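You operate a simulated robot arm through the tools that you are given. There is no shell and no other tool. Be economical: measure what you need, move in short steps, check, and stop when the job is done.

You run a simulated robot arm. Do the job below in one go: nothing can be reset, and whatever is moved stays where it is left.

Task
Put the blue tape roll from the window side of the island table on the top shelf of the white shelf unit. Take the round dish on the window side of the island table and put it away on the top of the short bench. Take the grey filter and leave it on the upper shelf over the locker. Take the white flag from the window side of the island table and leave it on the small white table. Take the flag from the window side of the island table and leave it on the small white table. Switch the black switch on. Put one of the filters from the small white table on top of the white filter there. Do these in any order. Set down upright: grey filter.

It is judged by the outcome, as a careful person would: the job done as asked, and still so three seconds after it is handed in. It fails if anything else is knocked over, pushed out of place, dropped, spilled or broken.

Robot
A 7-joint arm with a three-finger gripper on a trunk, on a base that drives. Base frame: it is fixed to the floor where the robot stands at the start and does not move with it; the origin is under the middle of the robot, x ahead of it, y to its left, z up; the surface under the hand at the start is at about z = 0.9. Lengths are in m, angles in rad, forces in N, time in s.
Its first joint turns from -2.897 to 2.897 rad. Places, roughly: black switch [3.3, 0.2, 1]; filter (4x4x3 cm) [3.1, -0.5, 0.8]; flag (6x3x3 cm) [0.5, 1.2, 0.9]; grey filter (5x5x11 cm) [0.9, 0.6, 1]; round dish [0.5, 0, 1]; small white table [3.2, -0.4, 0.8]; tape roll [0.75, 0, 1]; top of the short bench [1.8, 3.1, 0.9]; top shelf of the white shelf unit [0.1, 3.2, 1.2]; upper shelf over the locker (45x18 cm) [0.78, 1.6, 1.28]; white filter (5x5x11 cm) [3.1, -0.7, 0.9]; white flag (6x3x3 cm) [0.6, 1.2, 0.9]. Payload 2.69 kg.
Tool frame: the origin (TCP) lies between the finger pads and is the grasp point; the fingertips stand 0.029 m ahead of it; z points along the fingers, y is the line along which they close. The gripper opens to 0.12 m. The gripper's body begins 0.078 m behind the TCP.
Orientation is that of the tool frame in the base frame, as a unit quaternion [w, x, y, z]. With the fingers straight down and closing along the base's y, the tool's x points along the base's -x, its y along +y and its z along -z.

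Tools
- The arm moves only by the tool step_arm. Its argument "commands" is a list of rows, each an object of numbers (a shift or turn left out is 0, a gripper value left out holds the last): "tx", "ty", "tz": the shift along the base's x, y, z in m; "rx", "ry", "rz": the turn, a rotation vector about the base's x, y, z in rad; "claw": the opening in per cent of the stroke, from 0 (shut) to 100 (fully open). In form: [{"tx": .., "ty": .., "tz": .., "rx": .., "ry": .., "rz": .., "claw": ..}, ...]. A call has 1 to 12 rows; each row shifts and turns the commanded pose from where the row before left it. Each row takes 0.2 s and may step no farther than 0.05 m and 0.15 rad from the row before; otherwise, or with a gripper value out of range, the whole call is refused. Where a pose cannot be reached the arm comes as near as it can. A force on the tool above 40 N (or 10 N above the force at the start of the call, whichever is more), or a blocked arm, ends the call early, and 0.2 s more pass. The fingers move at their own pace and stop on an object; they squeeze with about 45 N. The grip force told is the motor's: it shows also when the fingers shut on nothing. Time passes only in rows, and 0.2 s behind the last, so rows that do not move let the fingers close. It gives the time, the measured TCP pose, the force on the tool (base axes), the opening and the grip force at its end, in the units of the frame above (readings bear some noise), with the torque about the TCP (base axes, N m) and any sound that the robot's microphone picked up, and new pictures: "show" is both (left out), scene, wrist or none.
- Cameras (640 x 400 px; columns grow to the right, rows downward): "scene" is now at [0.3063, 0.1801, 1.3356]; the picture's right is [-0.03, -1.00, 0.00], its down [-0.69, 0.02, -0.73] and it looks along [0.73, -0.02, -0.69] (base axes); focal length 214 px, centre (320, 200). "wrist" rides on the gripper at [0.063, 0, -0.104] in the tool frame; the picture's right is [0.00, 1.00, 0.00], its down [-0.83, 0.00, -0.56] and it looks along [-0.56, 0.00, 0.83] (tool axes); focal length 275 px, centre (320, 200). There is no depth. A picture from a camera that has moved, and an enlarged one, comes with that camera's place and axes in the base frame and with its lens. The place of the scene camera against the robot may be out by one fixed shift of up to 0.025 m in any direction.
- lift_body(by): slides the trunk up (or, below 0, down) by that many m; the arm and the scene camera ride with it, the base frame stays. It gives what a move gives, with no picture.
- steer(legs): drives the robot by 1 to 6 legs, each [ahead, left, turn to the left] in m, m and rad, along the robot's own axes; the way and the turn of a leg run together, so that a leg with both is an arc; at most 1.5 m and 3.142 rad a leg. The arm and the cameras ride along, it lands a little off, and it stops where it bumps. It gives what a move gives, and a new picture of the scene camera.
- head_to(pan, tilt): turns the head with the scene camera to pan (to the left, within 2.496 rad either way) and tilt (down, from -0.506 to 1.204), counted from straight ahead of the robot. It gives what a move gives, and a new picture of the scene camera.
- enlarge(camera, box): a new picture of the part [left, top, right, bottom] of that camera's present view, enlarged. No time passes.
- hand_in(): hands the job in; it is judged then, once.

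Work in short steps. Places have to be worked out from the pictures, the camera data and where the tool is seen: move nearer, look again, correct. Check each grasp and each placing, and mend what went wrong. You have 196 turns and 260 pictures in all, those below and enlarged ones among them. Open the gripper and draw the arm clear of the work before you hand the job in, unless the task says otherwise; then end with one line.

The tools are called after ">>>" as name(argument=value, ...) on one line, values as JSON. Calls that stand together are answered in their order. step_arm: Moves the arm, as the interface text tells. Its arguments: {"type":"object","properties":{"commands":{"type":"array","items":{"type":"object","properties":{"tx":{"type":"number"},"ty":{"type":"number"},"tz":{"type":"number"},"rx":{"type":"number"},"ry":{"type":"number"},"rz":{"type":"number"},"claw":{"type":"number"}}}},"show":{"type":"string","enum":["both","scene","wrist","none"]}},"required":["commands"]} The other tools are called the same way: lift_body (by) slides the trunk up or down; steer (legs) drives the base; head_to (pan, tilt) turns the head that bears the scene camera; enlarge (camera, box) takes an enlarged picture of a part of a camera's view; hand_in () hands the job in.

At the start:

```text
t: 0.0
tcp_pos: [0.506, -0.0424, 1.2032]
ee_rot: [0.0, 0.0, 1.0, 0.0]
contact_force: [0.5, 0.4, 0.1]
torque: [-0.04, 0.01, -0.01]
gripper_width: 0.12
finger_force: 0.0
trunk travel left (down, up): [-0.35, 0.236]
robot x, y, heading: [0.004, 0.002, -0.001]
head pan, tilt: [-0.028, 0.756]
```

scene: 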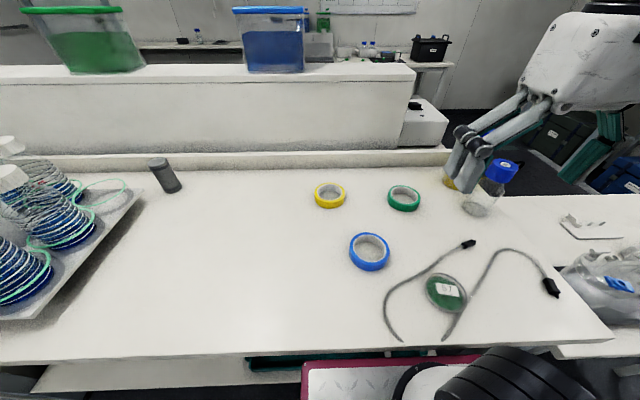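
wrist: 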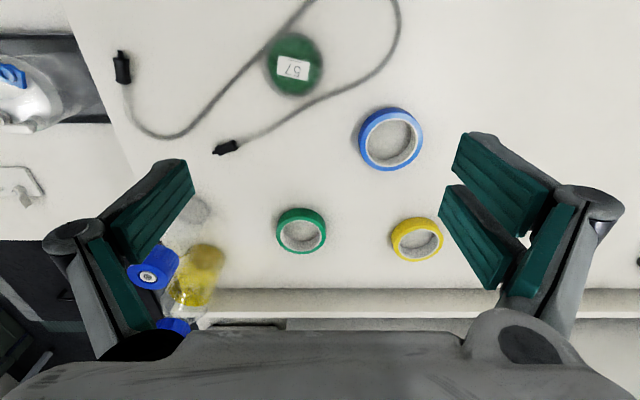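

The picture shows the blue tape roll near (0.6, 0.05) and the green round dish near (0.48, -0.08). I look left to see the rest of the work area.

>>> head_to(pan=1.2, tilt=0.5)

>>> head_to(pan=2.2, tilt=0.3)

>>> head_to(pan=-0.1, tilt=0.15)

>>> head_to(pan=-1.2, tilt=0.4)

```text
t: 1.4
tcp_pos: [0.5068, -0.0417, 1.2043]
ee_rot: [0.0, 0.001, 1.0, 0.001]
contact_force: [0.0, -0.5, 0.2]
torque: [-0.02, -0.01, -0.04]
gripper_width: 0.1199
finger_force: 0.1
trunk travel left (down, up): [-0.35, 0.236]
robot x, y, heading: [0.003, -0.0002, 0.003]
head pan, tilt: [1.201, 0.499]
camera scene: at [0.2567, 0.2672, 1.358], right [0.93, -0.36, 0.0], down [-0.17, -0.45, -0.88], along [0.32, 0.82, -0.48], focal length 214 px, centre (320, 200)
```

scene: 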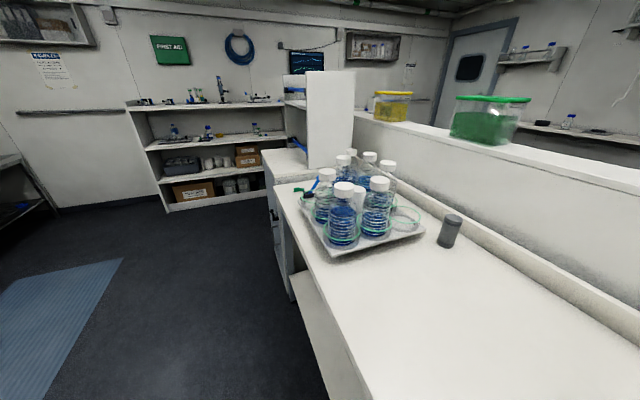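

```text
t: 2.7
tcp_pos: [0.5062, -0.0409, 1.2041]
ee_rot: [0.0, 0.0, 1.0, 0.0]
contact_force: [-0.4, 0.5, -0.3]
torque: [-0.02, -0.02, 0.04]
gripper_width: 0.1201
finger_force: 0.0
trunk travel left (down, up): [-0.35, 0.236]
robot x, y, heading: [0.0006, 0.0003, 0.007]
head pan, tilt: [2.201, 0.3]
camera scene: at [0.1688, 0.2579, 1.3764], right [0.81, 0.59, 0.0], down [0.17, -0.24, -0.96], along [-0.56, 0.77, -0.3], focal length 214 px, centre (320, 200)
```

scene: 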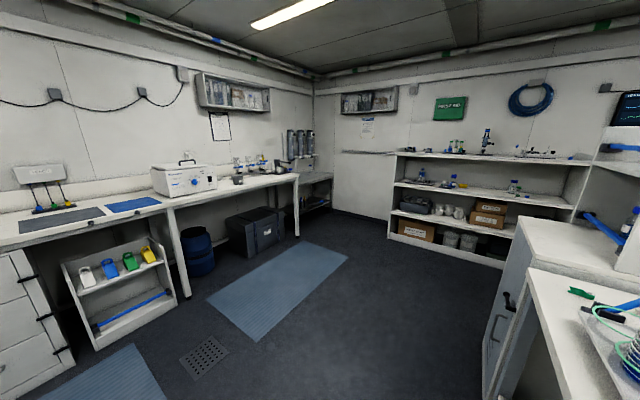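

```text
t: 4.8
tcp_pos: [0.507, -0.0423, 1.2041]
ee_rot: [0.0, 0.001, 1.0, -0.001]
contact_force: [-0.8, 0.5, -0.1]
torque: [-0.02, 0.02, -0.03]
gripper_width: 0.1201
finger_force: 0.0
trunk travel left (down, up): [-0.35, 0.236]
robot x, y, heading: [0.0039, 0.0028, -0.0]
head pan, tilt: [-0.099, 0.15]
camera scene: at [0.316, 0.1732, 1.3904], right [-0.1, -1.0, 0.0], down [-0.15, 0.01, -0.99], along [0.98, -0.1, -0.15], focal length 214 px, centre (320, 200)
```

scene: 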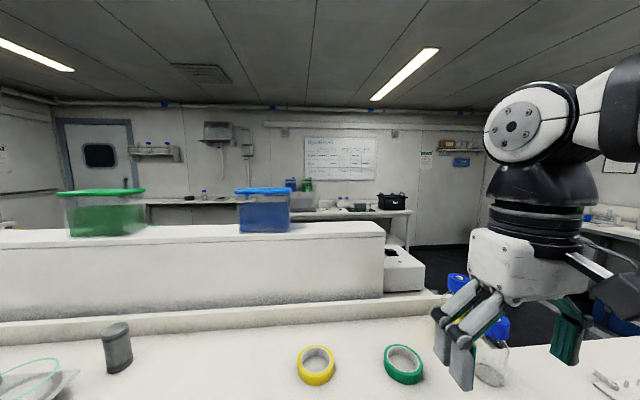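

```text
t: 6.2
tcp_pos: [0.5071, -0.0421, 1.2048]
ee_rot: [0.0, 0.0, 1.0, 0.001]
contact_force: [-0.3, -0.3, 0.2]
torque: [-0.01, -0.01, -0.02]
gripper_width: 0.1203
finger_force: 0.1
trunk travel left (down, up): [-0.35, 0.236]
robot x, y, heading: [-0.0003, 0.0028, -0.001]
head pan, tilt: [-1.201, 0.4]
camera scene: at [0.2573, 0.0961, 1.3671], right [-0.93, -0.36, 0.0], down [-0.14, 0.36, -0.92], along [0.33, -0.86, -0.39], focal length 214 px, centre (320, 200)
```

scene: 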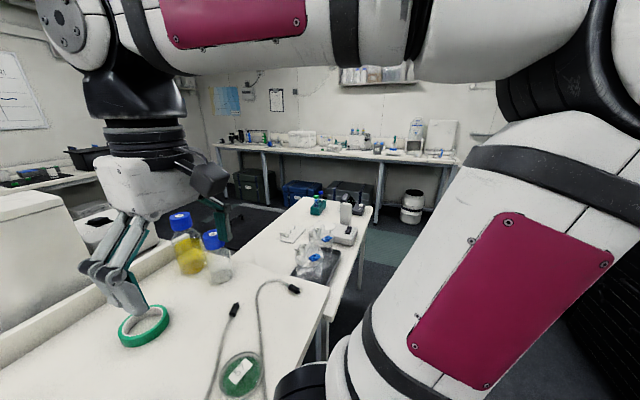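

The small places are now mapped. I start with the blue tape roll, which both cameras put near (0.59, 0.06) with an outer width of about 9 cm. I move above it with the gripper open.

>>> head_to(pan=0.0, tilt=0.85)

>>> step_arm(commands=[{"tx": 0.03, "ty": 0.035, "claw": 100}, {"tx": 0.03, "ty": 0.035}, {"tx": 0.026, "ty": 0.035}, {"tz": -0.05}, {"tz": -0.05}, {"tz": -0.03}, {}])

```text
t: 7.5
tcp_pos: [0.5066, -0.0406, 1.2038]
ee_rot: [0.0, 0.0, 1.0, 0.0]
contact_force: [0.0, 1.2, 0.6]
torque: [0.0, -0.02, -0.01]
gripper_width: 0.1202
finger_force: 0.0
trunk travel left (down, up): [-0.35, 0.236]
robot x, y, heading: [-0.0001, 0.0003, -0.002]
head pan, tilt: [0.0, 0.85]
camera scene: at [0.3019, 0.1823, 1.328], right [0.0, -1.0, 0.0], down [-0.75, 0.0, -0.66], along [0.66, 0.0, -0.75], focal length 214 px, centre (320, 200)
```

scene: 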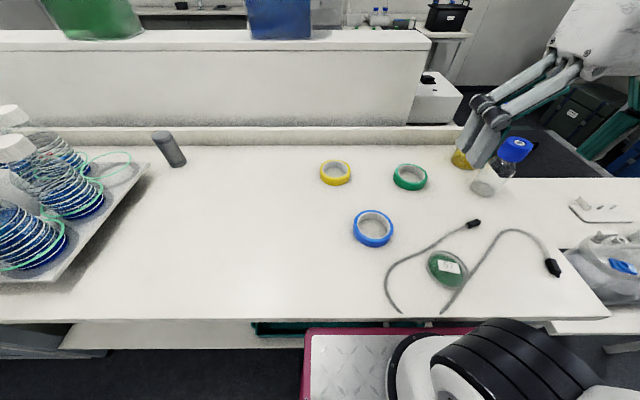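

```text
t: 9.2
tcp_pos: [0.5909, 0.0622, 1.0735]
ee_rot: [0.0, 0.0, 1.0, 0.0]
contact_force: [-0.5, 0.0, -0.3]
torque: [0.02, 0.0, -0.01]
gripper_width: 0.1201
finger_force: 0.1
trunk travel left (down, up): [-0.35, 0.236]
robot x, y, heading: [0.0009, 0.0008, -0.002]
head pan, tilt: [0.0, 0.85]
camera scene: at [0.3019, 0.1824, 1.328], right [0.0, -1.0, 0.0], down [-0.75, 0.0, -0.66], along [0.66, 0.0, -0.75], focal length 214 px, centre (320, 200)
camera wrist: at [0.5268, 0.0629, 1.1785], right [0.0, 1.0, 0.0], down [0.83, 0.0, 0.56], along [0.56, 0.0, -0.83], focal length 275 px, centre (320, 200)
```

scene: 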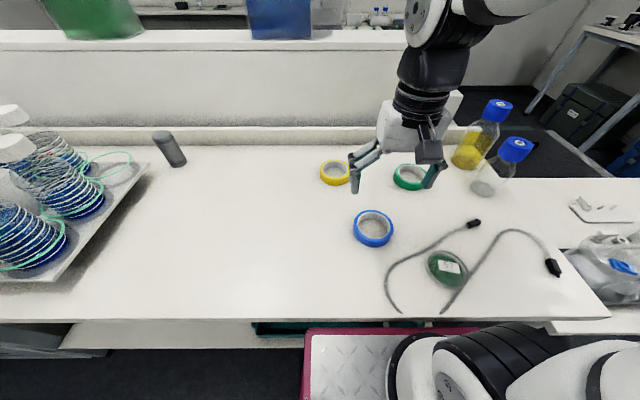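
wrist: 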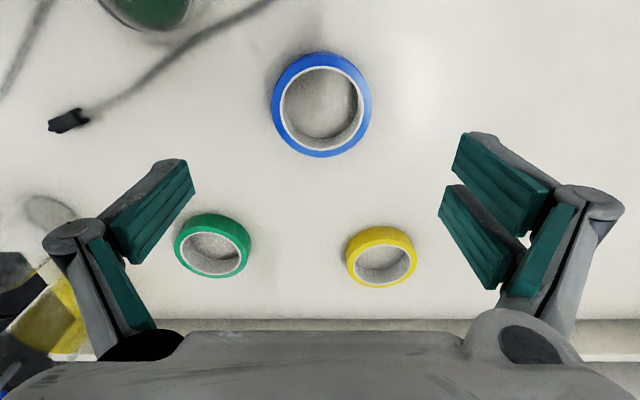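

Combining the two wrist views puts the tape at x≈0.597, y≈0.063, z≈0.91. I descend onto it and stop just above the table.

>>> step_arm(commands=[{"tx": 0.006, "tz": -0.04}, {"tz": -0.04}, {"tz": -0.03}, {"tz": -0.015}, {"tz": -0.008}, {}])

```text
t: 10.6
tcp_pos: [0.5985, 0.063, 0.94]
ee_rot: [0.0, -0.001, 1.0, 0.0]
contact_force: [0.0, -0.4, 0.5]
torque: [0.0, -0.02, 0.03]
gripper_width: 0.1202
finger_force: 0.1
trunk travel left (down, up): [-0.35, 0.236]
robot x, y, heading: [-0.001, -0.0021, -0.003]
head pan, tilt: [0.0, 0.85]
camera scene: at [0.3019, 0.1824, 1.328], right [0.0, -1.0, 0.0], down [-0.75, 0.0, -0.66], along [0.66, 0.0, -0.75], focal length 214 px, centre (320, 200)
camera wrist: at [0.5342, 0.0641, 1.0448], right [0.0, 1.0, 0.0], down [0.83, 0.0, 0.56], along [0.56, 0.0, -0.83], focal length 275 px, centre (320, 200)
```

scene: 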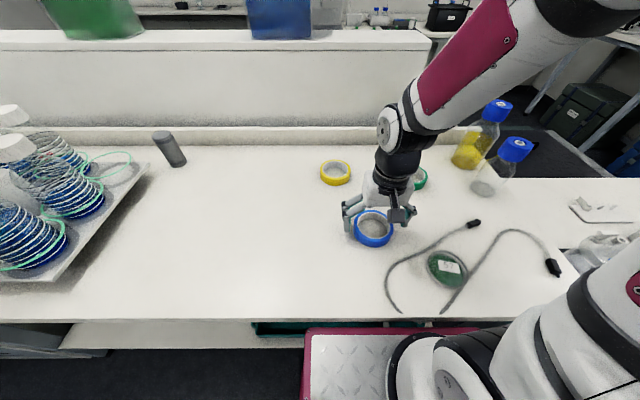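
wrist: 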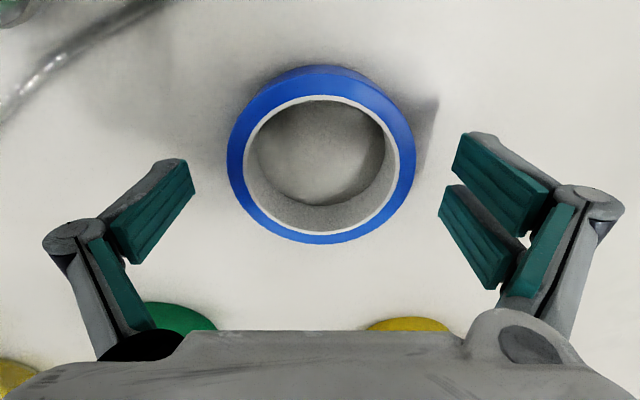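

The ring centre is about 8 mm nearer the robot than the TCP. I correct, lower slightly, and close.

>>> step_arm(commands=[{"tx": -0.008, "tz": -0.004}, {"claw": 60}, {"claw": 50}, {"claw": 50}, {"claw": 40}, {}])

```text
t: 11.9
tcp_pos: [0.589, 0.0634, 0.9379]
ee_rot: [0.0, 0.0, 1.0, 0.0]
contact_force: [-1.1, 0.1, 6.6]
torque: [0.22, -0.12, 0.05]
gripper_width: 0.0909
finger_force: 45.3
trunk travel left (down, up): [-0.35, 0.236]
robot x, y, heading: [0.0015, -0.0011, -0.002]
head pan, tilt: [0.0, 0.85]
camera scene: at [0.3017, 0.1824, 1.3281], right [0.0, -1.0, 0.0], down [-0.75, 0.0, -0.66], along [0.66, 0.0, -0.75], focal length 214 px, centre (320, 200)
camera wrist: at [0.5259, 0.0643, 1.0419], right [0.0, 1.0, 0.0], down [0.83, 0.0, 0.56], along [0.56, 0.0, -0.83], focal length 275 px, centre (320, 200)
```

scene: 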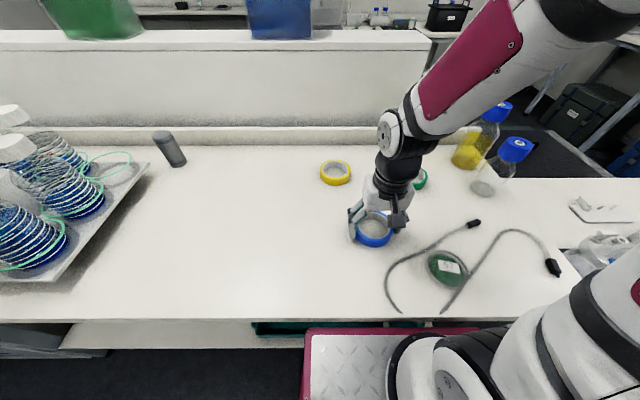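
wrist: 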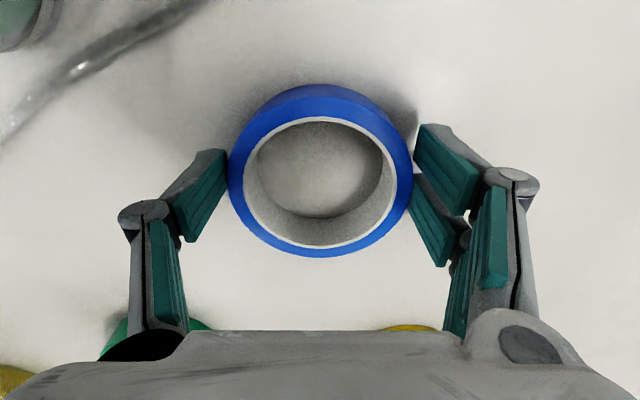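

The tape is gripped at 9.1 cm width. I lift it and check.

>>> step_arm(commands=[{"tz": 0.03}, {"tz": 0.05}, {"tz": 0.05}, {"tz": 0.05}, {"tz": 0.05}, {"tz": 0.05}, {"tz": 0.05}, {"tz": 0.05}, {"tz": 0.02}, {}])

```text
t: 14.2
tcp_pos: [0.59, 0.0639, 1.337]
ee_rot: [0.0, 0.0, 1.0, 0.0]
contact_force: [0.4, 0.6, -1.1]
torque: [-0.03, 0.02, -0.01]
gripper_width: 0.0908
finger_force: 44.9
trunk travel left (down, up): [-0.35, 0.236]
robot x, y, heading: [-0.0019, 0.0034, -0.0]
head pan, tilt: [0.0, 0.85]
camera scene: at [0.3019, 0.1824, 1.328], right [0.0, -1.0, 0.0], down [-0.75, 0.0, -0.66], along [0.66, 0.0, -0.75], focal length 214 px, centre (320, 200)
camera wrist: at [0.5262, 0.0651, 1.4414], right [0.0, 1.0, 0.0], down [0.83, 0.0, 0.56], along [0.56, 0.0, -0.83], focal length 275 px, centre (320, 200)
```

scene: 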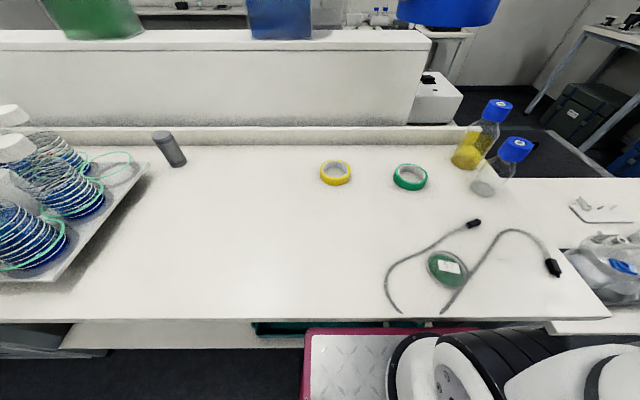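
wrist: 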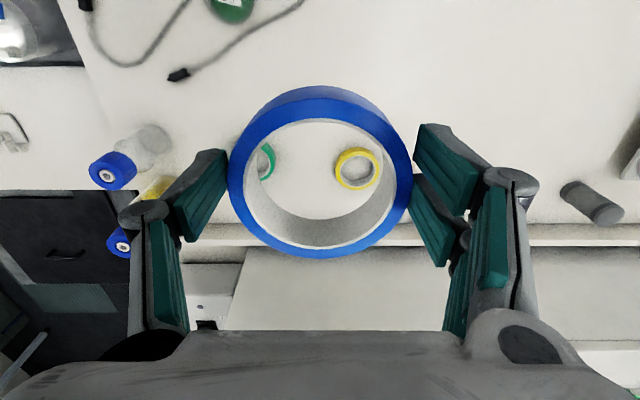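

The tape is held. I back off, turn left and drive toward the shelf unit, keeping short of it.

>>> steer(legs=[[-0.35, 0, 0], [0, 0, 1.571], [1.0, 0, 0], [0.8, -0.4, 0]])

>>> head_to(pan=0.0, tilt=0.45)

```text
t: 29.4
tcp_pos: [-0.0388, 2.3874, 1.3361]
ee_rot: [0.0, 0.713, -0.701, 0.001]
contact_force: [-0.2, 0.1, -0.1]
torque: [-0.03, 0.0, 0.0]
gripper_width: 0.0904
finger_force: 45.1
trunk travel left (down, up): [-0.35, 0.236]
robot x, y, heading: [0.0371, 1.7995, 1.59]
head pan, tilt: [0.0, 0.85]
camera scene: at [-0.1679, 2.0993, 1.328], right [1.0, 0.02, 0.0], down [0.01, -0.75, -0.66], along [-0.01, 0.66, -0.75], focal length 214 px, centre (320, 200)
```

scene: 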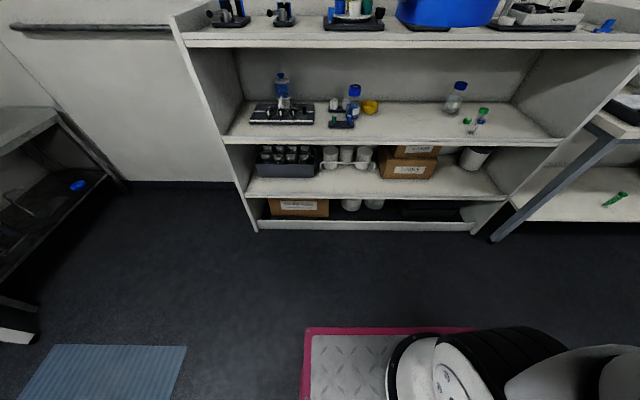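

```text
t: 30.2
tcp_pos: [-0.0384, 2.3866, 1.3368]
ee_rot: [0.0, 0.714, -0.7, 0.0]
contact_force: [0.4, 1.3, -0.1]
torque: [-0.03, -0.03, -0.01]
gripper_width: 0.0906
finger_force: 44.9
trunk travel left (down, up): [-0.35, 0.236]
robot x, y, heading: [0.0364, 1.7974, 1.591]
head pan, tilt: [0.0, 0.45]
camera scene: at [-0.1681, 2.113, 1.3624], right [1.0, 0.02, 0.0], down [0.01, -0.44, -0.9], along [-0.02, 0.9, -0.44], focal length 214 px, centre (320, 200)
```

scene: 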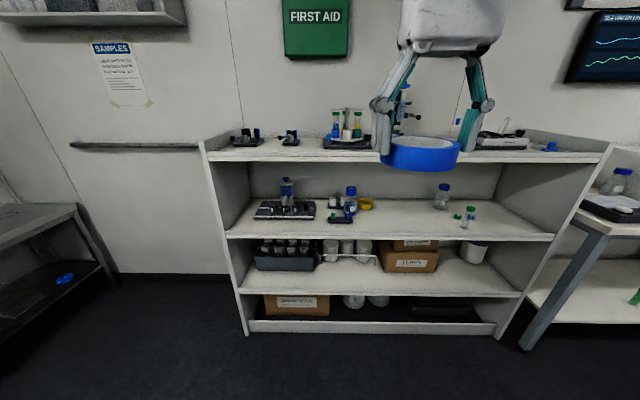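

The shelf is in view, with items on its top. I raise the trunk for a better look down on it.

>>> lift_body(by=0.23)

>>> step_arm(commands=[{"tx": 0.05}, {"tx": 0.05}, {"tx": 0.05}, {"tx": 0.05}, {"tx": 0.05}, {"tx": 0.05}, {}], show="scene")

>>> enlarge(camera="scene", box=[180, 100, 640, 300])

```text
t: 32.6
tcp_pos: [-0.0383, 2.3882, 1.566]
ee_rot: [0.001, 0.713, -0.701, 0.0]
contact_force: [0.5, -0.6, -1.3]
torque: [-0.02, -0.02, 0.01]
gripper_width: 0.0906
finger_force: 44.8
trunk travel left (down, up): [-0.58, 0.006]
robot x, y, heading: [0.0373, 1.8012, 1.593]
head pan, tilt: [0.0, 0.45]
```

```text
t: 34.2
tcp_pos: [0.2141, 2.372, 1.5666]
ee_rot: [-0.001, 0.714, -0.701, 0.0]
contact_force: [-0.8, 0.2, -0.7]
torque: [0.01, -0.03, 0.02]
gripper_width: 0.0904
finger_force: 45.4
out of reach, approached as far as the arm can: row 5, 6
trunk travel left (down, up): [-0.58, 0.006]
robot x, y, heading: [0.0405, 1.8025, 1.589]
head pan, tilt: [0.0, 0.45]
camera scene: at [-0.1646, 1.9119, 1.5924], right [1.0, 0.02, 0.0], down [0.01, -0.44, -0.9], along [-0.02, 0.9, -0.44], focal length 214 px, centre (320, 200)
```

scene: 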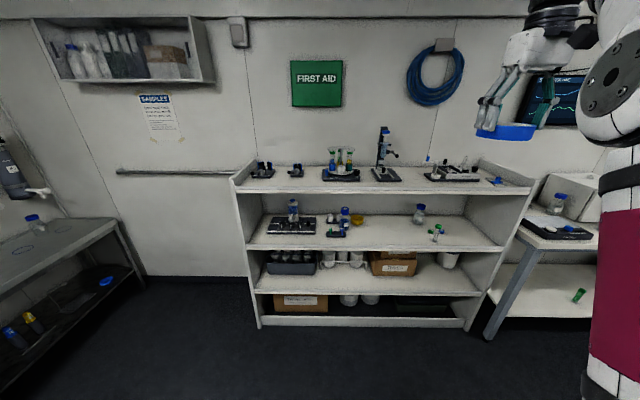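

```text
1.39 times, centred on (410, 200) of scene
camera zoom: at [-0.1646, 1.9119, 1.5924], right [1.0, 0.02, 0.0], down [0.01, -0.44, -0.9], along [-0.02, 0.9, -0.44], focal length 298 px, centre (195, 200)
```

zoom: 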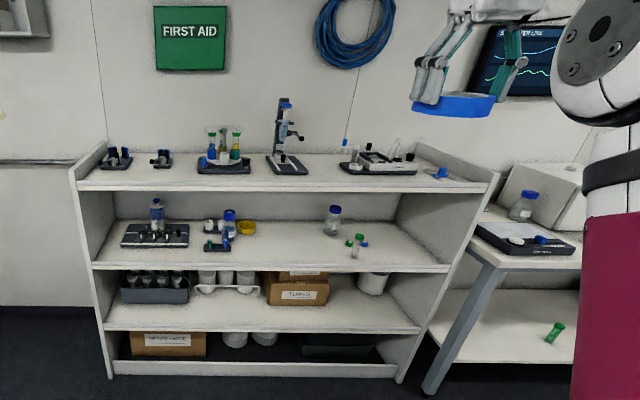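

The top shelf surface is at z≈1.13 and its front edge at y≈2.97. There is a clear strip near x≈-0.3, y≈3.07 in front of the small left item, so I drive closer.

>>> steer(legs=[[0.43, 0.32, 0]])

>>> step_arm(commands=[{"tx": -0.05}, {"tx": -0.05}, {"tx": -0.05}, {"tx": -0.05}, {}], show="both")

```text
t: 37.4
tcp_pos: [-0.1145, 2.7968, 1.5664]
ee_rot: [-0.002, 0.713, -0.701, -0.001]
contact_force: [0.6, 0.9, 0.2]
torque: [0.02, -0.01, -0.01]
gripper_width: 0.0901
finger_force: 44.6
trunk travel left (down, up): [-0.58, 0.006]
robot x, y, heading: [-0.2926, 2.2306, 1.592]
head pan, tilt: [0.0, 0.45]
camera scene: at [-0.493, 2.3366, 1.5925], right [1.0, 0.02, 0.0], down [0.01, -0.44, -0.9], along [-0.02, 0.9, -0.44], focal length 214 px, centre (320, 200)
```

scene: 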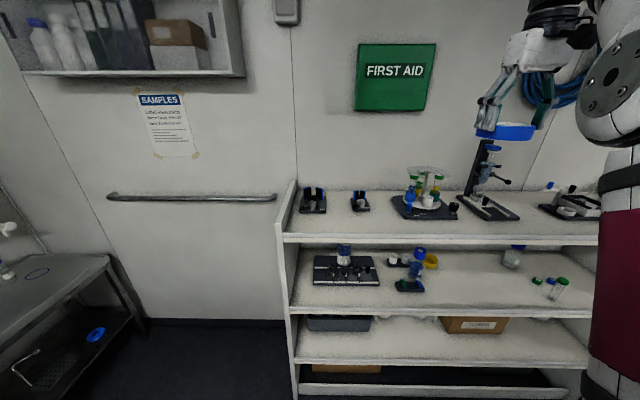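

```text
t: 38.5
tcp_pos: [-0.3161, 2.7977, 1.5647]
ee_rot: [-0.001, 0.713, -0.701, 0.0]
contact_force: [0.1, -0.4, -1.2]
torque: [-0.02, -0.02, -0.04]
gripper_width: 0.09
finger_force: 44.9
trunk travel left (down, up): [-0.58, 0.006]
robot x, y, heading: [-0.2893, 2.2221, 1.583]
head pan, tilt: [0.0, 0.45]
camera scene: at [-0.4931, 2.3366, 1.5924], right [1.0, 0.02, 0.0], down [0.01, -0.44, -0.9], along [-0.02, 0.9, -0.44], focal length 214 px, centre (320, 200)
camera wrist: at [-0.3151, 2.7354, 1.6694], right [-1.0, -0.02, 0.0], down [-0.02, 0.83, 0.56], along [-0.01, 0.56, -0.83], focal length 275 px, centre (320, 200)
```

scene: 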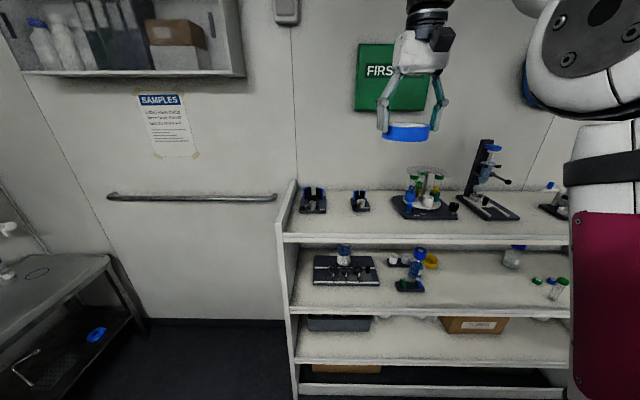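
wrist: 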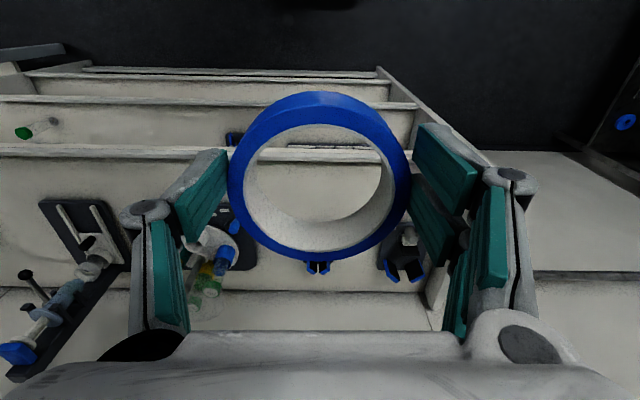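

The wrist view confirms the shelf edge at y≈2.98. I place the tape at about (-0.335, 3.07), moving out first and then down.

>>> step_arm(commands=[{"ty": 0.05, "tx": -0.01}, {"ty": 0.05, "tx": -0.01}, {"ty": 0.05}, {"ty": 0.05}, {"ty": 0.05}, {"ty": 0.022}, {"tz": -0.05}, {"tz": -0.05}, {"tz": -0.05}, {"tz": -0.05}, {"tz": -0.05}, {}])

>>> step_arm(commands=[{"tz": -0.05}, {"tz": -0.04}, {"tz": -0.02}, {}])

```text
refused: row 1 steps farther than a row can; nothing moved
```

```text
t: 39.5
tcp_pos: [-0.3143, 2.7959, 1.4569]
ee_rot: [-0.001, 0.714, -0.7, 0.0]
contact_force: [-0.4, 0.0, -1.1]
torque: [-0.03, 0.0, 0.02]
gripper_width: 0.0902
finger_force: 45.0
trunk travel left (down, up): [-0.58, 0.006]
robot x, y, heading: [-0.2922, 2.2243, 1.588]
head pan, tilt: [0.0, 0.45]
camera scene: at [-0.4931, 2.3366, 1.5924], right [1.0, 0.02, 0.0], down [0.01, -0.44, -0.9], along [-0.02, 0.9, -0.44], focal length 214 px, centre (320, 200)
camera wrist: at [-0.3134, 2.7337, 1.5618], right [-1.0, -0.02, 0.0], down [-0.02, 0.83, 0.56], along [-0.01, 0.56, -0.83], focal length 275 px, centre (320, 200)
```

scene: 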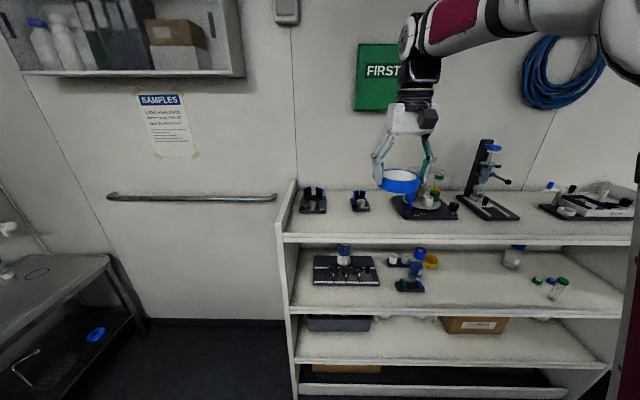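
wrist: 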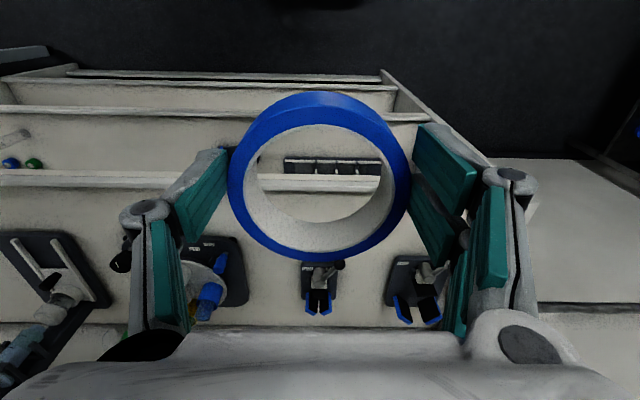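

At z 1.457 it is safe to go forward; the gap centre is near x=-0.31. I move forward to y≈3.07 and descend most of the way.

>>> step_arm(commands=[{"ty": 0.049}, {"ty": 0.049}, {"ty": 0.049}, {"ty": 0.049}, {"ty": 0.049}, {"ty": 0.027}, {"tz": -0.05}, {"tz": -0.05}, {"tz": -0.05}, {"tz": -0.05}, {"tz": -0.045}, {}])

```text
t: 42.1
tcp_pos: [-0.3169, 3.0482, 1.2119]
ee_rot: [0.0, 0.714, -0.7, 0.001]
contact_force: [0.0, -1.2, -0.9]
torque: [0.02, -0.01, -0.01]
gripper_width: 0.0899
finger_force: 44.5
out of reach, approached as far as the arm can: row 4, 5, 6, 7, 8, 9, 10, 11
trunk travel left (down, up): [-0.58, 0.006]
robot x, y, heading: [-0.292, 2.2252, 1.591]
head pan, tilt: [0.0, 0.45]
camera scene: at [-0.4931, 2.3367, 1.5924], right [1.0, 0.02, 0.0], down [0.01, -0.44, -0.9], along [-0.02, 0.9, -0.44], focal length 214 px, centre (320, 200)
camera wrist: at [-0.3163, 2.9859, 1.3181], right [-1.0, -0.02, 0.0], down [-0.02, 0.83, 0.56], along [-0.01, 0.56, -0.83], focal length 275 px, centre (320, 200)
```

scene: 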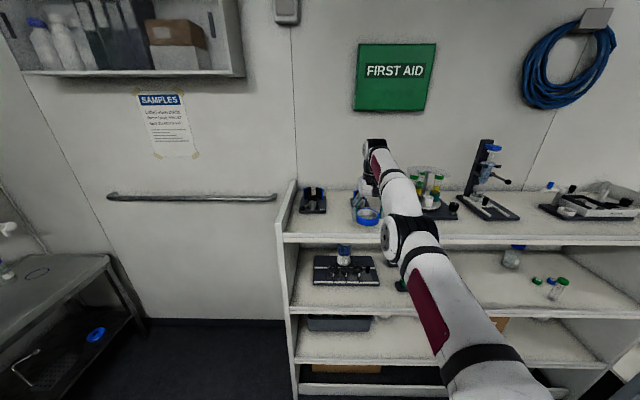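
wrist: 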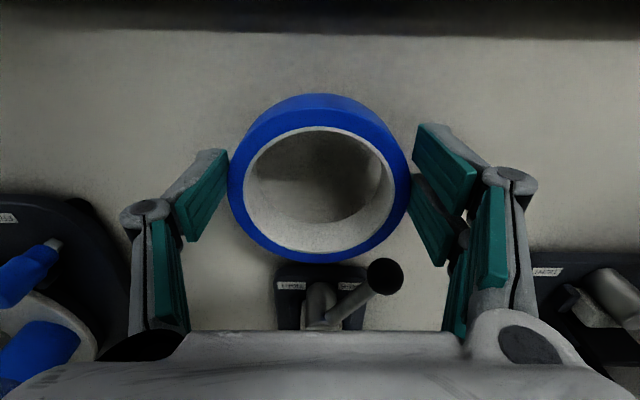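

The trunk is too high for full reach. I lower it a few cm (tape still above the shelf), then push further in.

>>> lift_body(by=-0.03)

>>> step_arm(commands=[{"ty": 0.01}, {"ty": 0.01}, {}])

```text
t: 42.9
tcp_pos: [-0.3196, 3.0882, 1.1843]
ee_rot: [-0.002, 0.714, -0.7, -0.001]
contact_force: [-3.0, 4.3, 17.4]
torque: [0.02, 0.24, -0.02]
gripper_width: 0.09
finger_force: 45.1
trunk travel left (down, up): [-0.55, 0.036]
robot x, y, heading: [-0.2904, 2.2238, 1.591]
head pan, tilt: [0.0, 0.45]
```

```text
t: 43.7
tcp_pos: [-0.3191, 3.0874, 1.1813]
ee_rot: [0.0, 0.714, -0.7, 0.0]
contact_force: [-5.7, -6.6, 33.1]
torque: [0.37, 0.12, 0.16]
gripper_width: 0.0896
finger_force: 44.6
out of reach, approached as far as the arm can: row 1, 2
trunk travel left (down, up): [-0.55, 0.036]
robot x, y, heading: [-0.2933, 2.2253, 1.59]
head pan, tilt: [0.0, 0.45]
camera scene: at [-0.4941, 2.3737, 1.5634], right [1.0, 0.02, 0.0], down [0.01, -0.43, -0.9], along [-0.02, 0.9, -0.43], focal length 214 px, centre (320, 200)
camera wrist: at [-0.3185, 3.025, 1.2866], right [-1.0, -0.02, 0.0], down [-0.02, 0.83, 0.56], along [-0.01, 0.56, -0.83], focal length 275 px, centre (320, 200)
```

scene: 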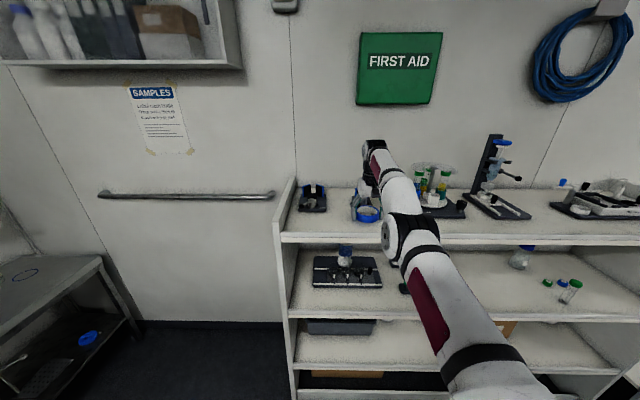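
wrist: 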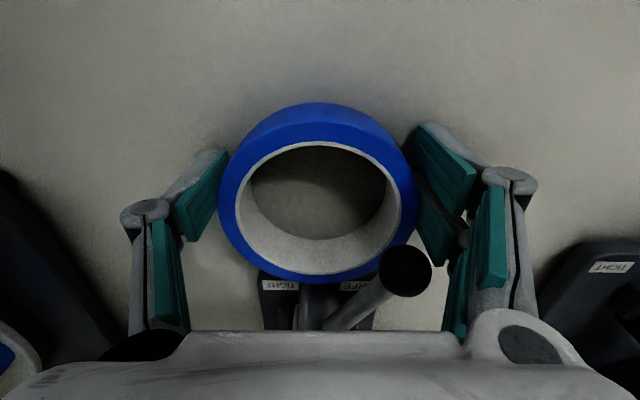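

The tape is in contact with the shelf (33 N up). I relieve the pressure slightly before opening.

>>> step_arm(commands=[{"tz": 0.003}, {}], show="none")

```text
t: 44.3
tcp_pos: [-0.3206, 3.0879, 1.1816]
ee_rot: [0.0, 0.714, -0.7, 0.001]
contact_force: [-5.3, -6.8, 16.6]
torque: [0.74, 0.14, 0.33]
gripper_width: 0.0899
finger_force: 44.9
trunk travel left (down, up): [-0.55, 0.036]
robot x, y, heading: [-0.2914, 2.2267, 1.589]
head pan, tilt: [0.0, 0.45]
```

Force has dropped; a little more relief, then I open just enough and rise.

>>> step_arm(commands=[{"tz": 0.002}, {"claw": 80}, {"claw": 88}, {}, {}], show="wrist")

```text
t: 45.5
tcp_pos: [-0.3182, 3.0879, 1.1826]
ee_rot: [0.001, 0.714, -0.7, 0.001]
contact_force: [0.4, 0.2, 0.2]
torque: [0.01, 0.01, 0.0]
gripper_width: 0.1057
finger_force: 0.1
trunk travel left (down, up): [-0.55, 0.036]
robot x, y, heading: [-0.2938, 2.2222, 1.589]
head pan, tilt: [0.0, 0.45]
camera wrist: at [-0.3181, 3.0268, 1.2888], right [-1.0, -0.02, 0.0], down [-0.02, 0.83, 0.56], along [-0.01, 0.55, -0.83], focal length 275 px, centre (320, 200)
```

wrist: 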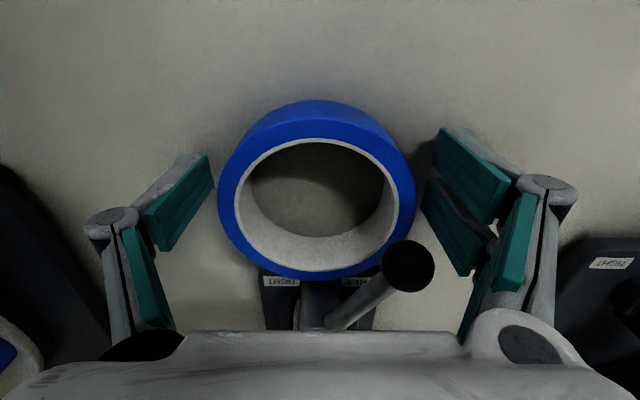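

Released and flat. I rise straight up, then draw back.

>>> step_arm(commands=[{"tz": 0.03}, {"tz": 0.04, "ty": -0.01}, {"tz": 0.045, "ty": -0.02}, {"tz": 0.04, "ty": -0.03}, {"tz": 0.035, "ty": -0.03}, {"tz": 0.035, "ty": -0.03}, {"ty": -0.05}, {"ty": -0.05}, {"ty": -0.05}, {}], show="both")

```text
t: 47.7
tcp_pos: [-0.3146, 2.8417, 1.4041]
ee_rot: [0.0, 0.713, -0.701, -0.001]
contact_force: [0.0, 0.1, 0.2]
torque: [-0.04, 0.03, 0.01]
gripper_width: 0.1054
finger_force: 0.1
out of reach, approached as far as the arm can: row 1, 4, 5
trunk travel left (down, up): [-0.55, 0.036]
robot x, y, heading: [-0.2922, 2.2245, 1.595]
head pan, tilt: [0.0, 0.45]
camera scene: at [-0.4938, 2.3757, 1.5631], right [1.0, 0.02, 0.0], down [0.01, -0.44, -0.9], along [-0.02, 0.9, -0.44], focal length 214 px, centre (320, 200)
camera wrist: at [-0.3145, 2.7791, 1.5089], right [-1.0, -0.02, 0.0], down [-0.02, 0.83, 0.56], along [-0.01, 0.56, -0.83], focal length 275 px, centre (320, 200)
```

scene: 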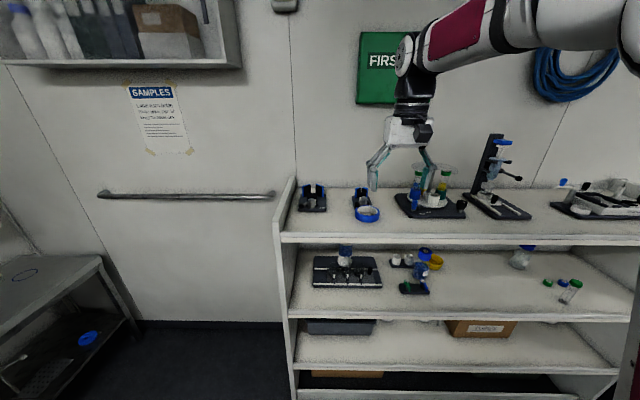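
wrist: 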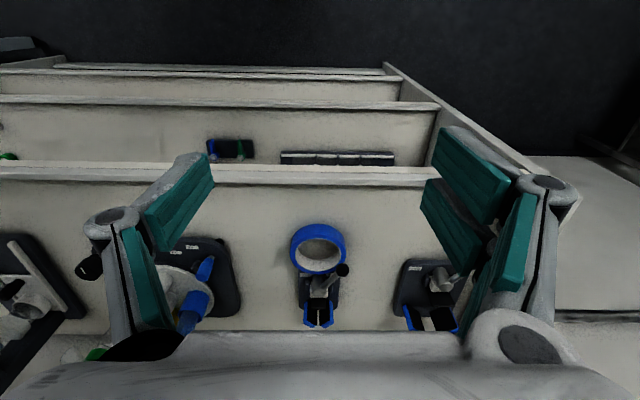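

The tape stands on the top shelf. While here I look to the right to find the short bench and the locker.

>>> head_to(pan=-1.0, tilt=0.4)

>>> head_to(pan=-1.9, tilt=0.4)

```text
t: 49.0
tcp_pos: [-0.3165, 2.8415, 1.4037]
ee_rot: [-0.001, 0.714, -0.7, 0.001]
contact_force: [0.2, 0.7, -0.3]
torque: [0.04, 0.01, 0.01]
gripper_width: 0.1055
finger_force: 0.1
trunk travel left (down, up): [-0.55, 0.036]
robot x, y, heading: [-0.2905, 2.2288, 1.591]
head pan, tilt: [-1.0, 0.4]
camera scene: at [-0.4151, 2.3355, 1.5678], right [0.56, -0.83, 0.0], down [-0.32, -0.22, -0.92], along [0.77, 0.51, -0.39], focal length 214 px, centre (320, 200)
```

scene: 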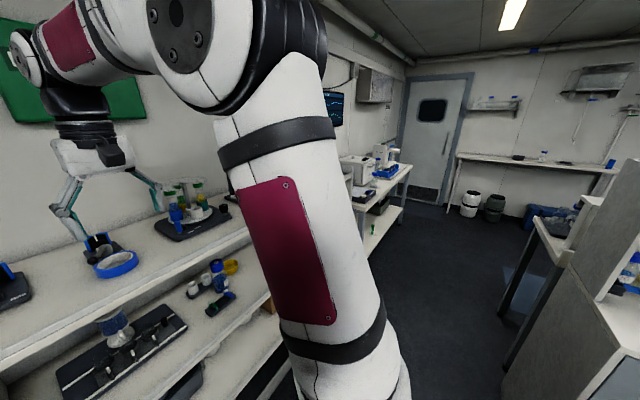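

```text
t: 50.2
tcp_pos: [-0.3144, 2.8427, 1.4044]
ee_rot: [-0.001, 0.714, -0.7, 0.0]
contact_force: [0.6, 0.6, -0.4]
torque: [0.0, -0.02, 0.01]
gripper_width: 0.1055
finger_force: 0.0
trunk travel left (down, up): [-0.55, 0.036]
robot x, y, heading: [-0.2884, 2.225, 1.588]
head pan, tilt: [-1.901, 0.4]
camera scene: at [-0.4039, 2.2556, 1.5678], right [-0.31, -0.95, 0.0], down [-0.37, 0.12, -0.92], along [0.88, -0.28, -0.39], focal length 214 px, centre (320, 200)
```

scene: 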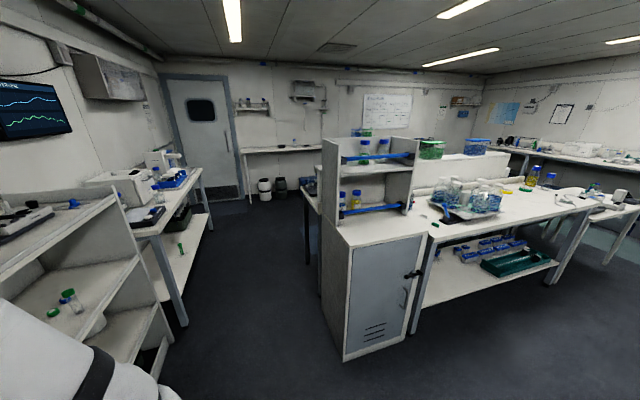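

The overview shows the locker unit, short bench and corridor. I drive back to the island for the dish, lowering the trunk to its first height.

>>> steer(legs=[[-1.2, 0.06, 0], [-1.0, 0, 0], [0, 0, -1.59], [0.33, -0.02, 0]])

>>> lift_body(by=-0.2)

>>> head_to(pan=0.0, tilt=0.85)

```text
t: 66.8
tcp_pos: [0.6566, -0.0112, 1.4037]
ee_rot: [0.0, 0.004, 1.0, -0.001]
contact_force: [-1.0, 0.6, 0.9]
torque: [-0.04, 0.03, 0.04]
gripper_width: 0.1054
finger_force: 0.1
trunk travel left (down, up): [-0.55, 0.036]
robot x, y, heading: [0.0348, -0.0162, -0.008]
head pan, tilt: [-1.901, 0.4]
camera scene: at [0.0723, 0.0769, 1.5678], right [-0.94, 0.33, 0.0], down [0.13, 0.37, -0.92], along [-0.31, -0.87, -0.39], focal length 214 px, centre (320, 200)
```

scene: 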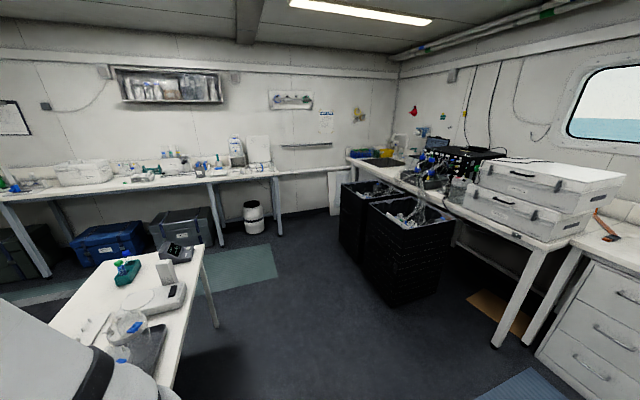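

```text
t: 69.0
tcp_pos: [0.6312, -0.0009, 1.2141]
ee_rot: [0.006, -0.001, 1.0, 0.002]
contact_force: [1.1, 0.4, 0.2]
torque: [0.01, 0.06, -0.02]
gripper_width: 0.1055
finger_force: 0.0
trunk travel left (down, up): [-0.35, 0.236]
robot x, y, heading: [0.0312, -0.0114, 0.0]
head pan, tilt: [-1.901, 0.4]
```

```text
t: 70.8
tcp_pos: [0.6299, -0.0, 1.2136]
ee_rot: [0.007, -0.002, 1.0, 0.002]
contact_force: [-0.3, -0.9, -0.7]
torque: [0.03, -0.03, -0.04]
gripper_width: 0.1057
finger_force: 0.0
trunk travel left (down, up): [-0.35, 0.236]
robot x, y, heading: [0.0284, -0.0129, 0.003]
head pan, tilt: [0.0, 0.85]
camera scene: at [0.2956, 0.168, 1.3406], right [0.0, -1.0, 0.0], down [-0.73, 0.0, -0.68], along [0.68, 0.0, -0.73], focal length 214 px, centre (320, 200)
```

scene: 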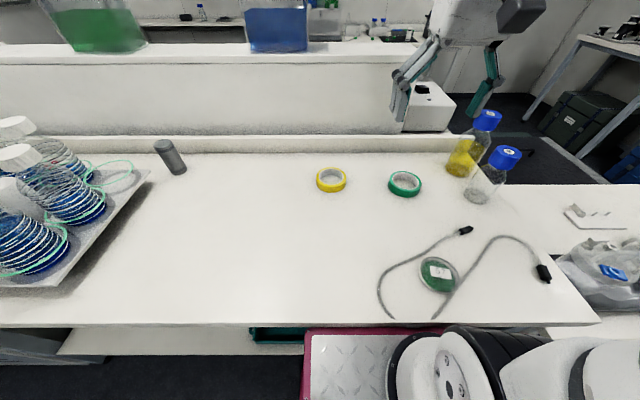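

The dish is too near for this stance, so I back off 0.12 m and bring the wrist camera over the dish.

>>> steer(legs=[[-0.13, 0, 0]])

>>> step_arm(commands=[{"ty": -0.04, "tz": -0.02, "claw": 100}, {"ty": -0.035, "tz": -0.03}, {"tz": -0.05}, {"tx": 0.0}], show="wrist")

```text
t: 72.1
tcp_pos: [0.5285, -0.0092, 1.2033]
ee_rot: [0.0, 0.005, 1.0, -0.001]
contact_force: [-0.3, 0.7, 0.4]
torque: [-0.01, -0.02, 0.0]
gripper_width: 0.1056
finger_force: 0.0
trunk travel left (down, up): [-0.35, 0.236]
robot x, y, heading: [-0.0891, -0.0142, -0.004]
head pan, tilt: [0.0, 0.85]
camera scene: at [0.213, 0.1636, 1.3279], right [-0.01, -1.0, 0.0], down [-0.75, 0.01, -0.66], along [0.66, -0.01, -0.75], focal length 214 px, centre (320, 200)
```

scene: 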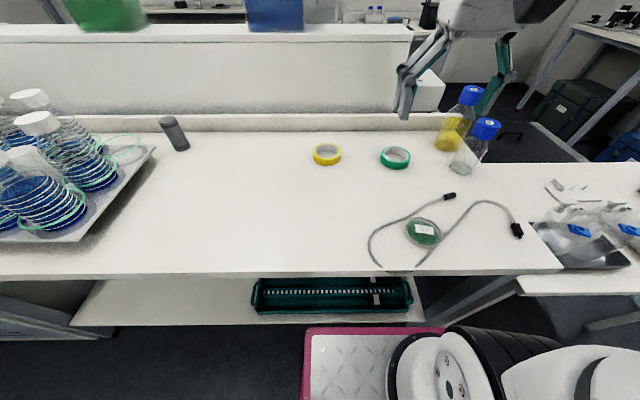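

```text
t: 73.1
tcp_pos: [0.5277, -0.0839, 1.1007]
ee_rot: [0.0, 0.005, 1.0, 0.0]
contact_force: [0.7, 0.5, 0.9]
torque: [-0.02, -0.01, 0.0]
gripper_width: 0.1202
finger_force: 0.1
trunk travel left (down, up): [-0.35, 0.236]
robot x, y, heading: [-0.089, -0.0189, -0.009]
head pan, tilt: [0.0, 0.85]
camera wrist: at [0.4647, -0.0832, 1.2055], right [0.0, 1.0, 0.0], down [0.83, 0.0, 0.56], along [0.56, 0.0, -0.83], focal length 275 px, centre (320, 200)
```

wrist: 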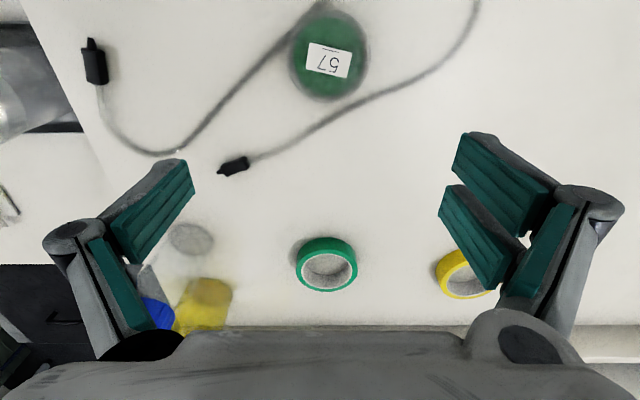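

The dish centre is at about (0.497, -0.075), 7.4 cm wide, with cable strands close on two sides. Turning the gripper by 45° puts both fingers parallel to the near strand, clear of the cables.

>>> step_arm(commands=[{"tx": -0.01, "ty": 0.003, "rz": 0.131}, {"tx": -0.01, "ty": 0.003, "rz": 0.131}, {"tx": -0.01, "ty": 0.003, "rz": 0.131}, {"rz": 0.131}, {"rz": 0.131}, {"rz": 0.131}, {"tz": -0.04}, {"tz": -0.04}, {}], show="wrist")

```text
t: 75.1
tcp_pos: [0.4972, -0.0737, 1.0229]
ee_rot: [0.001, -0.38, 0.925, -0.001]
contact_force: [-0.1, 0.0, -0.6]
torque: [0.0, -0.04, -0.01]
gripper_width: 0.12
finger_force: 0.1
trunk travel left (down, up): [-0.35, 0.236]
robot x, y, heading: [-0.094, -0.0157, -0.005]
head pan, tilt: [0.0, 0.85]
camera wrist: at [0.4527, -0.1182, 1.1273], right [-0.71, 0.71, 0.0], down [0.59, 0.59, 0.56], along [0.39, 0.39, -0.83], focal length 275 px, centre (320, 200)
```

wrist: 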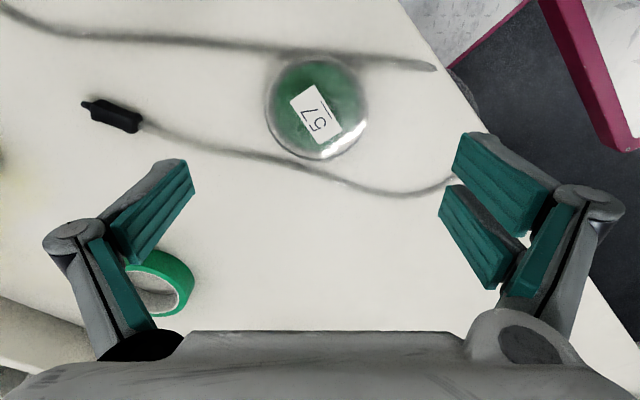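

The cable strands run on either side of the finger line, so the grasp line is clear. I descend onto the dish and close.

>>> step_arm(commands=[{"tx": -0.003, "ty": -0.003, "tz": -0.04}, {"tz": -0.03}, {"tz": -0.012}, {}], show="wrist")

```text
t: 76.1
tcp_pos: [0.4951, -0.0776, 0.9429]
ee_rot: [0.0, -0.379, 0.925, -0.001]
contact_force: [0.6, -0.3, -1.0]
torque: [0.03, 0.05, 0.01]
gripper_width: 0.12
finger_force: 0.0
trunk travel left (down, up): [-0.35, 0.236]
robot x, y, heading: [-0.09, -0.0146, -0.003]
head pan, tilt: [0.0, 0.85]
camera wrist: at [0.4506, -0.1209, 1.0475], right [-0.71, 0.71, 0.0], down [0.59, 0.59, 0.56], along [0.39, 0.39, -0.83], focal length 275 px, centre (320, 200)
```

wrist: 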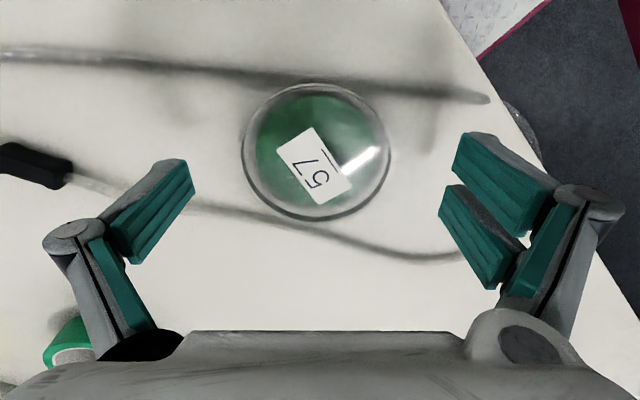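

The dish sits about 5 mm nearer the camera; I shift, lower by 2 mm, and close.

>>> step_arm(commands=[{"tx": -0.005, "ty": -0.005, "tz": -0.002}, {"claw": 65}, {"claw": 50}, {"claw": 40}, {}, {}], show="wrist")

```text
t: 76.9
tcp_pos: [0.4922, -0.0806, 0.9453]
ee_rot: [0.005, -0.38, 0.925, -0.003]
contact_force: [-7.9, 8.7, 44.7]
torque: [0.27, 0.44, -0.06]
gripper_width: 0.0146
finger_force: 20.0
trunk travel left (down, up): [-0.35, 0.236]
robot x, y, heading: [-0.095, -0.0159, -0.006]
head pan, tilt: [0.0, 0.85]
stopped in row 3: the force on the tool passed its limit at 46 N (the readings are from after the stop); the commanded pose is now the measured one
camera wrist: at [0.4455, -0.1243, 1.0496], right [-0.71, 0.71, -0.01], down [0.58, 0.59, 0.56], along [0.4, 0.39, -0.83], focal length 275 px, centre (320, 200)
```

wrist: 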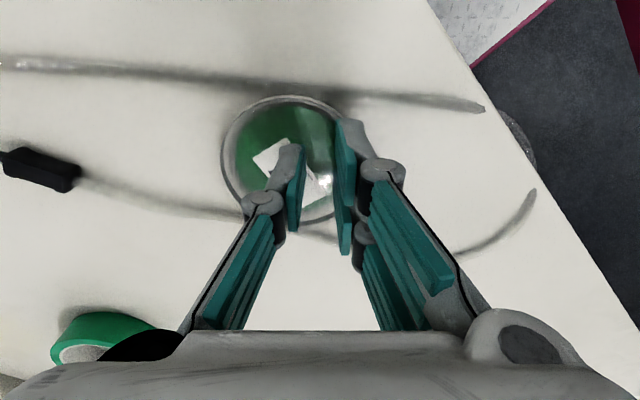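

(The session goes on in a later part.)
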